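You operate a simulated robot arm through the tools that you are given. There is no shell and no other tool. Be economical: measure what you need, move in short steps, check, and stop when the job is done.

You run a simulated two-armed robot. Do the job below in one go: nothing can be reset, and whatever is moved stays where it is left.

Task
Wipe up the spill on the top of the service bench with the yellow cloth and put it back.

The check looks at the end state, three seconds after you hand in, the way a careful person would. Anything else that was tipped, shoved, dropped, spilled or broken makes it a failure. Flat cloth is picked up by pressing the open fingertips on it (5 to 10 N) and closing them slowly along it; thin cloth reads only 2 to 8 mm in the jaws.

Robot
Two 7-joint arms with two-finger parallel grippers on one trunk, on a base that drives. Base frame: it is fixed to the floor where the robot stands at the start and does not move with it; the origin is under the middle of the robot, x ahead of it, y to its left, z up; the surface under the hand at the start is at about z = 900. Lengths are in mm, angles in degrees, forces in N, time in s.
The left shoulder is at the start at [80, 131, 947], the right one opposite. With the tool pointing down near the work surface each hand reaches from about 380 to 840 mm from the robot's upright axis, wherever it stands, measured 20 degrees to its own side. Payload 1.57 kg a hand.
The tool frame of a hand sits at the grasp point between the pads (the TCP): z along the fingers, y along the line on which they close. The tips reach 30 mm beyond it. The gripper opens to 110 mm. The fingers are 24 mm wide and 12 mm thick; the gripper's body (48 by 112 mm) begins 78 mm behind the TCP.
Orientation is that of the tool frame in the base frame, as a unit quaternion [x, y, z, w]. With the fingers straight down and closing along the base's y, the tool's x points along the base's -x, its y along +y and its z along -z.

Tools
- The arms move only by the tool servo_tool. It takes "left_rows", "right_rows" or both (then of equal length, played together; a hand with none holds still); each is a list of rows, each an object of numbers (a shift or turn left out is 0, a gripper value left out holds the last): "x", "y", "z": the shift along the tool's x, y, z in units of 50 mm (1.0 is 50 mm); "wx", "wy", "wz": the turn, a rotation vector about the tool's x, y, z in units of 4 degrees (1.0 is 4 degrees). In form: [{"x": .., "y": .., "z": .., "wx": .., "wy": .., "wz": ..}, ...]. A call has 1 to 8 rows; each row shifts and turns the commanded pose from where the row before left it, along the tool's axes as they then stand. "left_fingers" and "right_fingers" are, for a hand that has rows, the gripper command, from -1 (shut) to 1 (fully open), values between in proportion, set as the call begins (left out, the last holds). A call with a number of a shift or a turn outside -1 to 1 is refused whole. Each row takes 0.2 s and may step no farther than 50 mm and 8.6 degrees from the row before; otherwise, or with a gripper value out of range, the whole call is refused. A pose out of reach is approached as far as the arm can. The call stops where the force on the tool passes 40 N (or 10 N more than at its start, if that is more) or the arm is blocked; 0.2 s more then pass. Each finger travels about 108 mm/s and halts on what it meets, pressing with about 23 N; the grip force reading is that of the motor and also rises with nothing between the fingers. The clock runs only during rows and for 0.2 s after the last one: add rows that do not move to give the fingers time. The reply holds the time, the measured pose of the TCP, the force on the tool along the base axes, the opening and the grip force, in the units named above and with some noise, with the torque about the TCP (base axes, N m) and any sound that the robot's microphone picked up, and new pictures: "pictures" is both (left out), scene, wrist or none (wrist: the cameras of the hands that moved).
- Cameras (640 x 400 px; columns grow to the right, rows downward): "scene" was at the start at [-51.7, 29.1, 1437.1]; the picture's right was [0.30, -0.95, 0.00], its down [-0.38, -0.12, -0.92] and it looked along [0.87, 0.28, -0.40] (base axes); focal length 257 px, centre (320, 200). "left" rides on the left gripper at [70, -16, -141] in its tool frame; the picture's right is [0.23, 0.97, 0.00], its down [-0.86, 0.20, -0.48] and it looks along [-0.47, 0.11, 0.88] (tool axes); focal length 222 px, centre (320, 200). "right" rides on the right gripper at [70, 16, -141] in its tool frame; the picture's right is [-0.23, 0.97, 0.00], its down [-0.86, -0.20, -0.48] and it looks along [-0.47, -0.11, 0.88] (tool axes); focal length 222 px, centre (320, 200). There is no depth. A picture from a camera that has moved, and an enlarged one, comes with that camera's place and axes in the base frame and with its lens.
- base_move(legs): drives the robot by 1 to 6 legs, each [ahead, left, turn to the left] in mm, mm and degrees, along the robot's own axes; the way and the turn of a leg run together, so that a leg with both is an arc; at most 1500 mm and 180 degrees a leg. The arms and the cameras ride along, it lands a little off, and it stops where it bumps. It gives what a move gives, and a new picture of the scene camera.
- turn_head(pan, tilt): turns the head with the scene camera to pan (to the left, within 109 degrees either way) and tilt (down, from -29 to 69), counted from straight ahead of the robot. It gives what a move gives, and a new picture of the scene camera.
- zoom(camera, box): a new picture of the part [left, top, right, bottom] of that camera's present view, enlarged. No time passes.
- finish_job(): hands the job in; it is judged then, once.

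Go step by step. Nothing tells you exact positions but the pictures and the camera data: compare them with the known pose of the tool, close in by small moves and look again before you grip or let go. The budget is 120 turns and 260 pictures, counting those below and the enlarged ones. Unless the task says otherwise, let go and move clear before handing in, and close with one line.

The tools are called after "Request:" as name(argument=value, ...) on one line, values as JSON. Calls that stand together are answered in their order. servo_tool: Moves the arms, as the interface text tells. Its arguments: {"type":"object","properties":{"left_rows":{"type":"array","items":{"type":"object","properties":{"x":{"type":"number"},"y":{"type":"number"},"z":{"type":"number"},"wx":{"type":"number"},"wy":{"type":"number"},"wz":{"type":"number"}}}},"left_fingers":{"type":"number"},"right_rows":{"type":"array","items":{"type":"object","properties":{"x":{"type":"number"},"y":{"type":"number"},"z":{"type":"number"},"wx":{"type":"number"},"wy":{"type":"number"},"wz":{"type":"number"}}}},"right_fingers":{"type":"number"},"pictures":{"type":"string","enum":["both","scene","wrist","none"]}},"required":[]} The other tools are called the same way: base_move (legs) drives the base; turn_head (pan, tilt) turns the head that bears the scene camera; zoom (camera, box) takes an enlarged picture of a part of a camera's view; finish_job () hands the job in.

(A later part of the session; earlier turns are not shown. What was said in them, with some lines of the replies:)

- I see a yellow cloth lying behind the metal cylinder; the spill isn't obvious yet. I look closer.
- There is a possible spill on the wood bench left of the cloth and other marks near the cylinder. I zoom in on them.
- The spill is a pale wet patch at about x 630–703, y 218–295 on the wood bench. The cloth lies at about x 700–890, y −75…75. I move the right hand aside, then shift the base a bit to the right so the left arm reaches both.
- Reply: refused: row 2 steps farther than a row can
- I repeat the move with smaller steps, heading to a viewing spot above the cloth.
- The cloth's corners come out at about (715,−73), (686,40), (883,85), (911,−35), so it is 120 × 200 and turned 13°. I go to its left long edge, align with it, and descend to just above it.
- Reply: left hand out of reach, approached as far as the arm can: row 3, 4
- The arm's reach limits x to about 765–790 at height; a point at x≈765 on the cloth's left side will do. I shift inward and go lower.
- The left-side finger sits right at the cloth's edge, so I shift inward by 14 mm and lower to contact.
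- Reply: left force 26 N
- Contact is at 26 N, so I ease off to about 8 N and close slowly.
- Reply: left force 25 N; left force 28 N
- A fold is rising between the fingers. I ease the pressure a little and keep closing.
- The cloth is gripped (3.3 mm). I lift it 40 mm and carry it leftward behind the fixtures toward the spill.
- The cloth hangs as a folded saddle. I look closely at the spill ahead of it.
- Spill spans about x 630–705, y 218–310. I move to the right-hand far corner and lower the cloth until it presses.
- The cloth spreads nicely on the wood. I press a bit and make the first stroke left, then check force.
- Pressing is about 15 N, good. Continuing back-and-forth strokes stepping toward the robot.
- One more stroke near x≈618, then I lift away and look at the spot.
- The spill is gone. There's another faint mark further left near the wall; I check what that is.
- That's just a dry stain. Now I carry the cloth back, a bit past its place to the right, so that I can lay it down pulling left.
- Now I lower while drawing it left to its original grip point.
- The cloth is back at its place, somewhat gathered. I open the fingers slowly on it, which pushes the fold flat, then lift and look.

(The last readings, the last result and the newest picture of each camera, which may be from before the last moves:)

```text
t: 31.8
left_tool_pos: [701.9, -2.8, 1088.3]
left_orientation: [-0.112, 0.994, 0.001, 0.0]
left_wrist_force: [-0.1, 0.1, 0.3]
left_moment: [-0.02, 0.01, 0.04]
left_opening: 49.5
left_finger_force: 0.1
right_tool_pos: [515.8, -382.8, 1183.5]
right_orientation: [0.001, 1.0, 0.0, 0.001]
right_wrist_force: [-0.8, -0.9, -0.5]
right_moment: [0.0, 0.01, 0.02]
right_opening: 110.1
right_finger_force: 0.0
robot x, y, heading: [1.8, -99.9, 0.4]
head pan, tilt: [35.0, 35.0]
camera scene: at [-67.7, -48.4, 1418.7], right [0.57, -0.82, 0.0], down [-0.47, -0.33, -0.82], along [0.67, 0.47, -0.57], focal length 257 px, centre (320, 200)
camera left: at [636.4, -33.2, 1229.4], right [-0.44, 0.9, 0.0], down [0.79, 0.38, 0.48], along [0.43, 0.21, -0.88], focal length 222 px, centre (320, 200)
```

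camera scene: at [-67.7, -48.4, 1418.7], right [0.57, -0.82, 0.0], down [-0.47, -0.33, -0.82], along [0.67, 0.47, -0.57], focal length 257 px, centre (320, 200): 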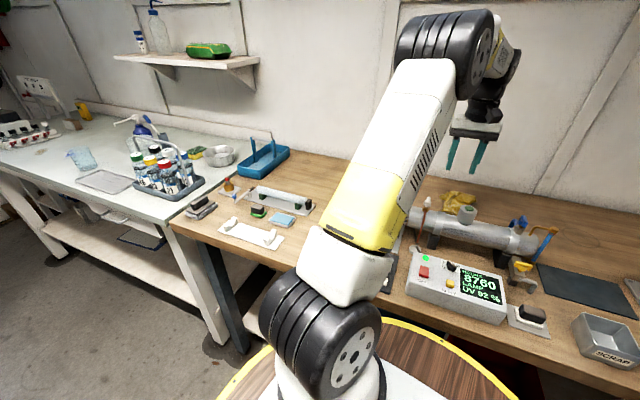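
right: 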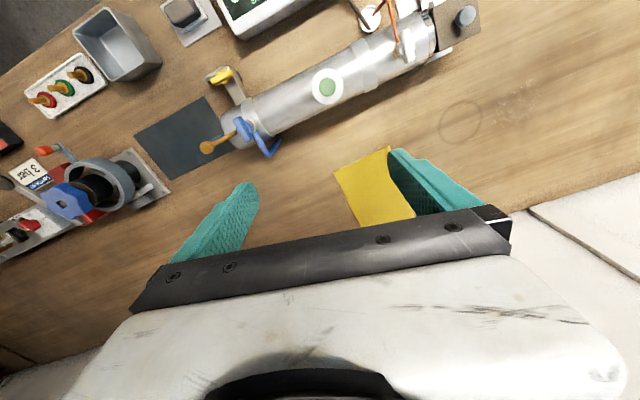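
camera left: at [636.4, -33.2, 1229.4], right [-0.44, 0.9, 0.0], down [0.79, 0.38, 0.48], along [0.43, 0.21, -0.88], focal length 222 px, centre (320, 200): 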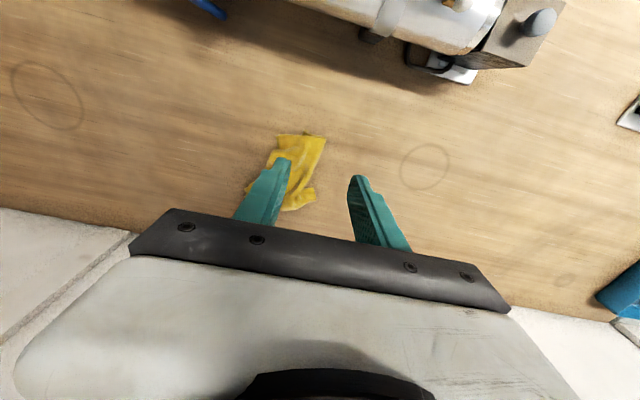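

The cloth is in the right place but crumpled. I move the hand left a bit for a clear view.

Request:
servo_tool(left_rows=[{"y": 0.9}, {"y": 0.9}, {"z": -0.5}], pictures="wrist")

Request:
zoom(camera="left", box=[140, 80, 340, 205])

```text
t: 32.6
left_tool_pos: [681.7, 84.3, 1113.6]
left_orientation: [-0.111, 0.994, 0.0, 0.0]
left_wrist_force: [-0.4, -0.2, -0.1]
left_moment: [-0.05, 0.01, 0.02]
left_opening: 49.4
left_finger_force: 0.0
right_tool_pos: [516.7, -381.9, 1183.4]
right_orientation: [0.001, 1.0, 0.0, 0.001]
right_wrist_force: [-0.4, 0.0, -0.4]
right_moment: [0.04, 0.01, 0.01]
right_opening: 110.3
right_finger_force: 0.0
robot x, y, heading: [-2.0, -101.5, 0.1]
head pan, tilt: [35.0, 35.0]
camera left: at [617.2, 54.6, 1254.3], right [-0.44, 0.9, 0.0], down [0.79, 0.38, 0.48], along [0.43, 0.21, -0.88], focal length 222 px, centre (320, 200)
```

left: 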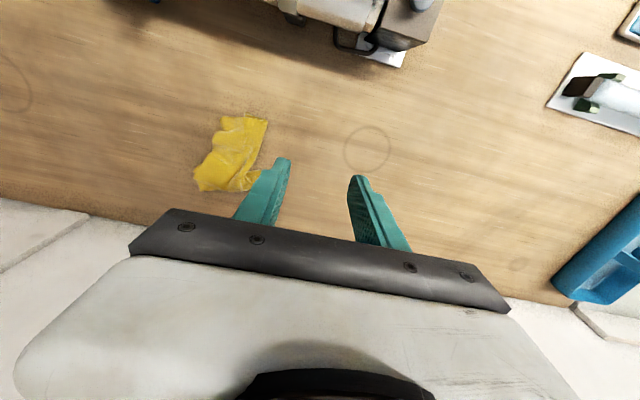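

```text
3.20 times, centred on (240, 142) of left
camera zoom: at [617.2, 54.6, 1254.3], right [-0.44, 0.9, 0.0], down [0.79, 0.38, 0.48], along [0.43, 0.21, -0.88], focal length 711 px, centre (576, 384)
```

zoom: 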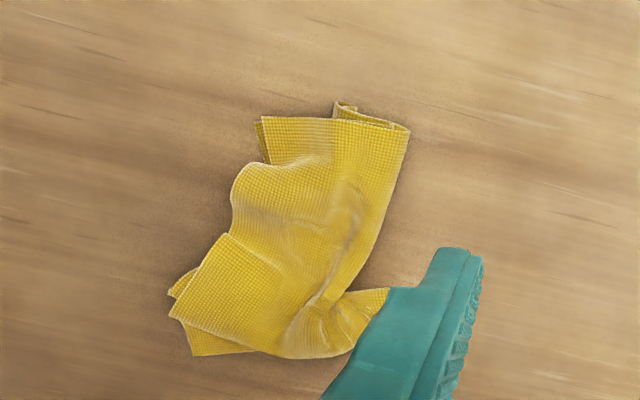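

The cloth lies released at its place, within about 30 mm, but rumpled. I'll smooth it by pressing closed-ish fingertips on its middle and spreading them, then nudge it left.

Request:
servo_tool(left_rows=[{"z": 0.9}, {"z": 0.8}, {"x": -0.38, "y": -0.646}, {"x": -0.38, "y": -0.646}, {"x": -0.38, "y": -0.646}, {"x": -0.38, "y": -0.646}, {"z": 0.8}, {"z": 0.7}], left_fingers=-0.75, pictures="wrist")

```text
t: 34.4
left_tool_pos: [782.9, -26.3, 953.7]
left_orientation: [-0.112, 0.994, 0.0, 0.0]
left_wrist_force: [0.7, 0.1, 0.1]
left_moment: [0.0, -0.01, 0.0]
left_opening: 13.8
left_finger_force: 0.0
right_tool_pos: [515.2, -382.0, 1183.2]
right_orientation: [0.001, 1.0, 0.0, 0.0]
right_wrist_force: [-0.6, 1.1, -0.7]
right_moment: [0.04, -0.02, -0.01]
right_opening: 110.3
right_finger_force: 0.0
robot x, y, heading: [-2.1, -101.3, -0.4]
head pan, tilt: [35.0, 35.0]
camera left: at [718.4, -56.4, 1094.8], right [-0.44, 0.9, 0.0], down [0.79, 0.38, 0.48], along [0.43, 0.21, -0.88], focal length 222 px, centre (320, 200)
```

left: 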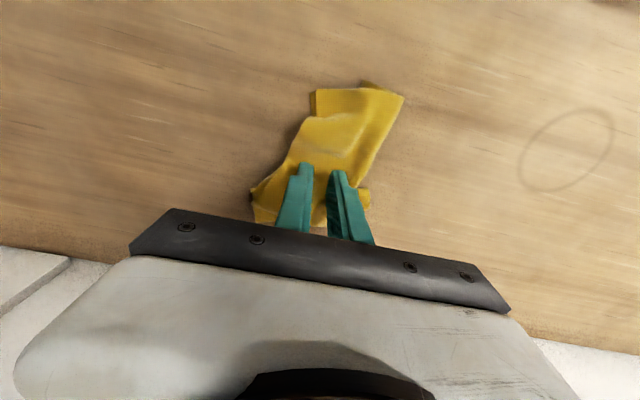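

Request:
servo_tool(left_rows=[{"z": 0.3}, {"z": 0.1}, {}], pictures="none")

Request:
servo_tool(left_rows=[{}, {}], left_fingers=-0.3, pictures="none")

Request:
servo_tool(left_rows=[{}, {}, {}], left_fingers=0.3, pictures="wrist")

```text
t: 35.2
left_tool_pos: [783.7, -25.8, 934.5]
left_orientation: [-0.111, 0.994, 0.0, 0.0]
left_wrist_force: [-0.1, -0.6, 1.2]
left_moment: [-0.01, -0.03, 0.0]
left_opening: 13.8
left_finger_force: 0.0
right_tool_pos: [517.3, -382.2, 1183.3]
right_orientation: [0.001, 1.0, -0.001, -0.001]
right_wrist_force: [-0.2, 0.0, 0.3]
right_moment: [0.01, 0.02, 0.01]
right_opening: 109.9
right_finger_force: 0.1
robot x, y, heading: [1.1, -103.5, -0.2]
head pan, tilt: [35.0, 35.0]
```

```text
t: 35.8
left_tool_pos: [784.2, -26.7, 935.1]
left_orientation: [-0.111, 0.994, 0.0, 0.0]
left_wrist_force: [0.3, -1.8, 3.6]
left_moment: [-0.01, -0.05, -0.05]
left_opening: 36.1
left_finger_force: 0.0
right_tool_pos: [516.1, -382.0, 1183.6]
right_orientation: [0.002, 1.0, 0.0, 0.001]
right_wrist_force: [-0.5, 1.0, 0.2]
right_moment: [0.04, 0.03, -0.02]
right_opening: 110.0
right_finger_force: 0.0
robot x, y, heading: [1.5, -97.4, -0.2]
head pan, tilt: [35.0, 35.0]
```

```text
t: 36.6
left_tool_pos: [783.6, -26.4, 934.3]
left_orientation: [-0.112, 0.994, 0.0, 0.0]
left_wrist_force: [-0.2, -0.3, 0.8]
left_moment: [0.0, -0.04, 0.01]
left_opening: 71.1
left_finger_force: 0.1
right_tool_pos: [515.9, -382.7, 1183.2]
right_orientation: [0.001, 1.0, 0.0, 0.0]
right_wrist_force: [0.2, 0.3, 0.3]
right_moment: [0.05, -0.02, -0.03]
right_opening: 109.9
right_finger_force: 0.1
robot x, y, heading: [-0.4, -101.3, 0.1]
head pan, tilt: [35.0, 35.0]
camera left: at [719.4, -56.2, 1075.1], right [-0.44, 0.9, 0.0], down [0.79, 0.38, 0.48], along [0.43, 0.21, -0.88], focal length 222 px, centre (320, 200)
```

left: 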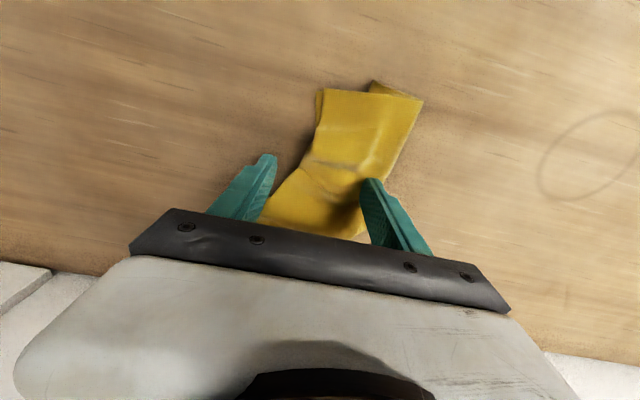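

It opened up some. I do the same at the near end.

Request:
servo_tool(left_rows=[{"z": -0.7}, {"x": 0.55, "y": 0.13}, {"x": 0.54, "y": 0.13}, {}, {}, {"z": 0.5}, {"z": 0.24}], left_fingers=-0.8, pictures="wrist")

Request:
servo_tool(left_rows=[{}, {}], left_fingers=-0.3, pictures="none")

Request:
servo_tool(left_rows=[{}, {}, {}], left_fingers=0.2, pictures="wrist")

```text
t: 38.2
left_tool_pos: [729.3, -22.8, 933.5]
left_orientation: [-0.11, 0.994, -0.001, 0.001]
left_wrist_force: [-1.2, -0.4, 12.3]
left_moment: [0.1, 0.18, 0.0]
left_opening: 11.0
left_finger_force: 0.0
right_tool_pos: [518.5, -381.9, 1184.1]
right_orientation: [0.001, 1.0, 0.001, 0.0]
right_wrist_force: [0.0, 0.4, -0.5]
right_moment: [-0.03, 0.0, 0.0]
right_opening: 110.2
right_finger_force: 0.0
robot x, y, heading: [-3.8, -93.0, -0.1]
head pan, tilt: [35.0, 35.0]
camera left: at [663.7, -53.6, 1074.0], right [-0.44, 0.9, 0.0], down [0.79, 0.38, 0.48], along [0.43, 0.21, -0.88], focal length 222 px, centre (320, 200)
```

left: 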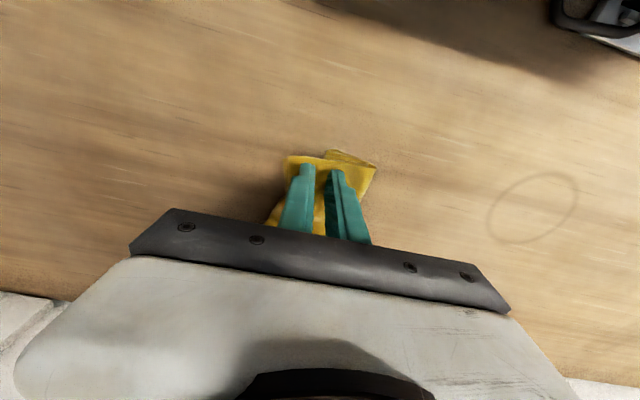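

```text
t: 38.8
left_tool_pos: [728.9, -24.6, 934.0]
left_orientation: [-0.11, 0.994, -0.001, 0.001]
left_wrist_force: [2.2, -5.3, 17.7]
left_moment: [0.16, 0.13, 0.04]
left_opening: 33.0
left_finger_force: 0.0
right_tool_pos: [517.0, -383.1, 1183.5]
right_orientation: [0.001, 1.0, -0.001, 0.0]
right_wrist_force: [0.5, 0.6, -0.2]
right_moment: [-0.01, -0.01, 0.02]
right_opening: 110.1
right_finger_force: 0.0
robot x, y, heading: [1.1, -101.3, -0.2]
head pan, tilt: [35.0, 35.0]
```

```text
t: 39.6
left_tool_pos: [728.3, -23.8, 934.1]
left_orientation: [-0.111, 0.994, 0.0, 0.0]
left_wrist_force: [1.8, -6.9, 23.8]
left_moment: [0.57, 0.33, 0.01]
left_opening: 59.4
left_finger_force: 0.1
right_tool_pos: [517.4, -382.1, 1182.9]
right_orientation: [0.001, 1.0, 0.0, -0.001]
right_wrist_force: [0.1, 0.4, 0.1]
right_moment: [-0.02, 0.0, 0.01]
right_opening: 109.8
right_finger_force: 0.1
robot x, y, heading: [-1.3, -101.3, 0.2]
head pan, tilt: [35.0, 35.0]
camera left: at [663.5, -54.1, 1073.7], right [-0.44, 0.9, 0.0], down [0.79, 0.38, 0.48], along [0.43, 0.21, -0.88], focal length 222 px, centre (320, 200)
```

left: 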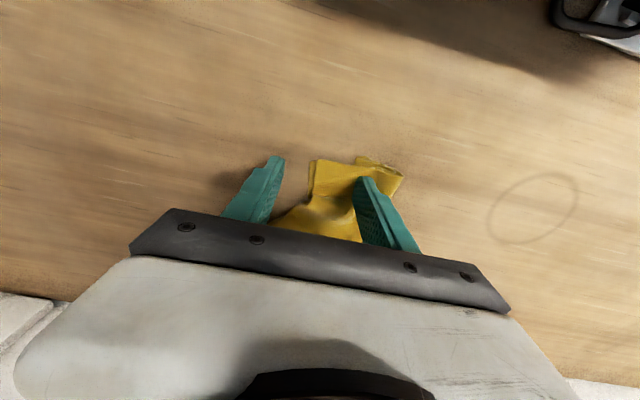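

I lift off and view the result.

Request:
servo_tool(left_rows=[{"z": -0.6}, {"z": -1}, {"z": -1}, {"y": 0.9}, {"y": 0.9}, {"x": 0.5}, {}], pictures="wrist")

Request:
zoom(camera="left", box=[140, 80, 340, 205])

```text
t: 41.2
left_tool_pos: [683.6, 59.5, 1063.9]
left_orientation: [-0.11, 0.994, 0.0, 0.001]
left_wrist_force: [-0.4, -0.8, 0.1]
left_moment: [0.02, 0.01, -0.01]
left_opening: 66.1
left_finger_force: 0.0
right_tool_pos: [516.2, -382.8, 1183.8]
right_orientation: [-0.001, 1.0, 0.0, 0.0]
right_wrist_force: [0.6, -0.3, 0.1]
right_moment: [0.0, -0.04, 0.0]
right_opening: 110.0
right_finger_force: 0.0
robot x, y, heading: [2.8, -100.7, -0.1]
head pan, tilt: [35.0, 35.0]
camera left: at [618.5, 28.9, 1204.1], right [-0.44, 0.9, 0.0], down [0.79, 0.38, 0.48], along [0.43, 0.21, -0.88], focal length 222 px, centre (320, 200)
```

left: 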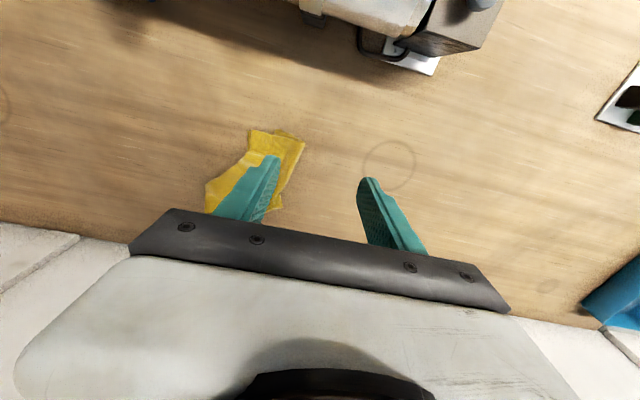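

```text
3.20 times, centred on (240, 142) of left
camera zoom: at [618.5, 28.9, 1204.1], right [-0.44, 0.9, 0.0], down [0.79, 0.38, 0.48], along [0.43, 0.21, -0.88], focal length 711 px, centre (576, 384)
```

zoom: 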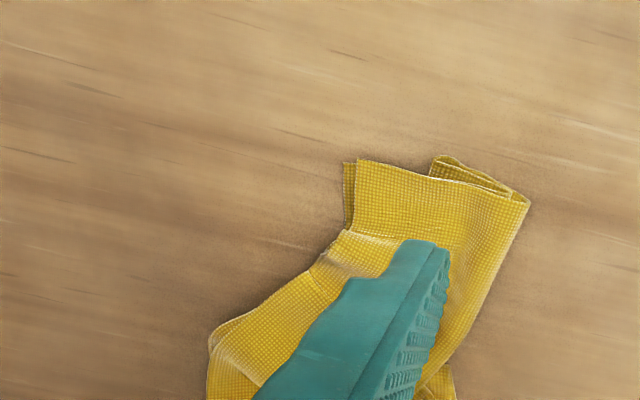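

The cloth now lies fairly flat on its original footprint. I move clear for a last look at cloth and bench.

Request:
servo_tool(left_rows=[{"z": -0.9}, {"z": -0.6}, {"y": 0.95}, {"y": 0.95}, {"y": 0.95}, {}], pictures="wrist")

Request:
turn_head(pan=10, tilt=30)

Request:
zoom(camera="left", box=[40, 60, 360, 260])

```text
t: 42.6
left_tool_pos: [652.9, 196.4, 1135.8]
left_orientation: [-0.111, 0.994, 0.0, 0.001]
left_wrist_force: [0.1, 0.3, -0.8]
left_moment: [-0.01, -0.03, 0.01]
left_opening: 66.2
left_finger_force: 0.0
right_tool_pos: [517.3, -383.2, 1184.0]
right_orientation: [0.001, 1.0, 0.0, 0.0]
right_wrist_force: [0.3, -0.4, -0.2]
right_moment: [-0.01, 0.0, 0.02]
right_opening: 109.9
right_finger_force: 0.0
robot x, y, heading: [2.0, -101.4, 0.1]
head pan, tilt: [35.0, 35.0]
camera left: at [588.1, 165.5, 1277.4], right [-0.44, 0.9, 0.0], down [0.79, 0.38, 0.48], along [0.43, 0.21, -0.88], focal length 222 px, centre (320, 200)
```

left: 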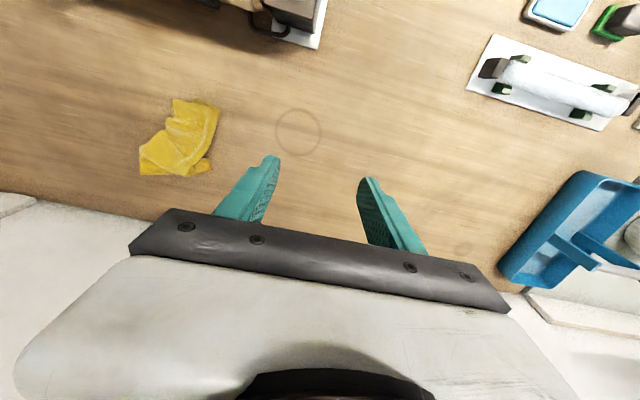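

```text
t: 43.5
left_tool_pos: [651.7, 194.7, 1135.8]
left_orientation: [-0.111, 0.994, 0.0, 0.0]
left_wrist_force: [-0.1, -0.8, -0.1]
left_moment: [0.01, 0.0, -0.01]
left_opening: 65.8
left_finger_force: 0.1
right_tool_pos: [516.5, -383.1, 1183.2]
right_orientation: [0.0, 1.0, 0.0, -0.001]
right_wrist_force: [0.8, -0.1, 0.2]
right_moment: [-0.01, 0.04, 0.03]
right_opening: 110.2
right_finger_force: 0.1
robot x, y, heading: [0.8, -101.7, -0.1]
head pan, tilt: [10.0, 30.0]
camera scene: at [-50.8, -83.1, 1426.5], right [0.17, -0.98, 0.0], down [-0.49, -0.09, -0.87], along [0.85, 0.15, -0.5], focal length 257 px, centre (320, 200)
```

scene: 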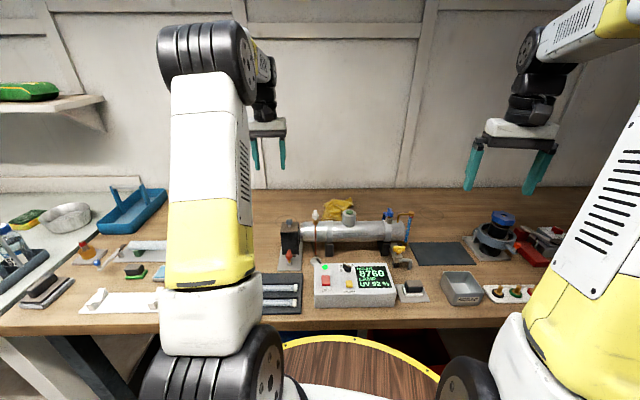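

```text
2.00 times, centred on (200, 160) of left
camera zoom: at [588.3, 165.0, 1277.3], right [-0.44, 0.9, 0.0], down [0.79, 0.38, 0.48], along [0.43, 0.21, -0.88], focal length 444 px, centre (560, 280)
```

zoom: 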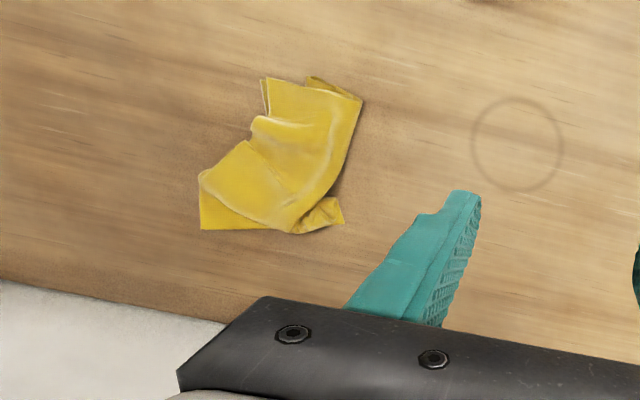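

The spill area is clean, and the cloth lies released on its original spot, about 28 mm off centre and a little rumpled. Nothing else on the bench has moved, and both hands are clear.

Request:
zoom(camera="left", box=[260, 60, 500, 210])

Request:
finish_job()

```text
2.67 times, centred on (380, 135) of left
camera zoom: at [588.3, 165.0, 1277.3], right [-0.44, 0.9, 0.0], down [0.79, 0.38, 0.48], along [0.43, 0.21, -0.88], focal length 592 px, centre (160, 373)
```

zoom: 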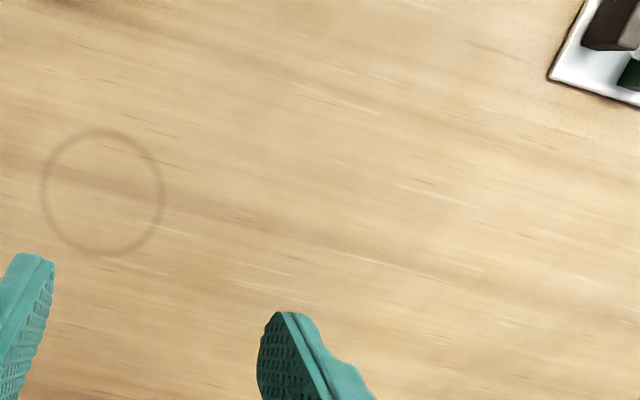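

```text
The job is handed in.
```

The spill is wiped up and the yellow cloth is back on its original spot behind the cylinder, about 28 mm off centre and rumpled rather than flat.
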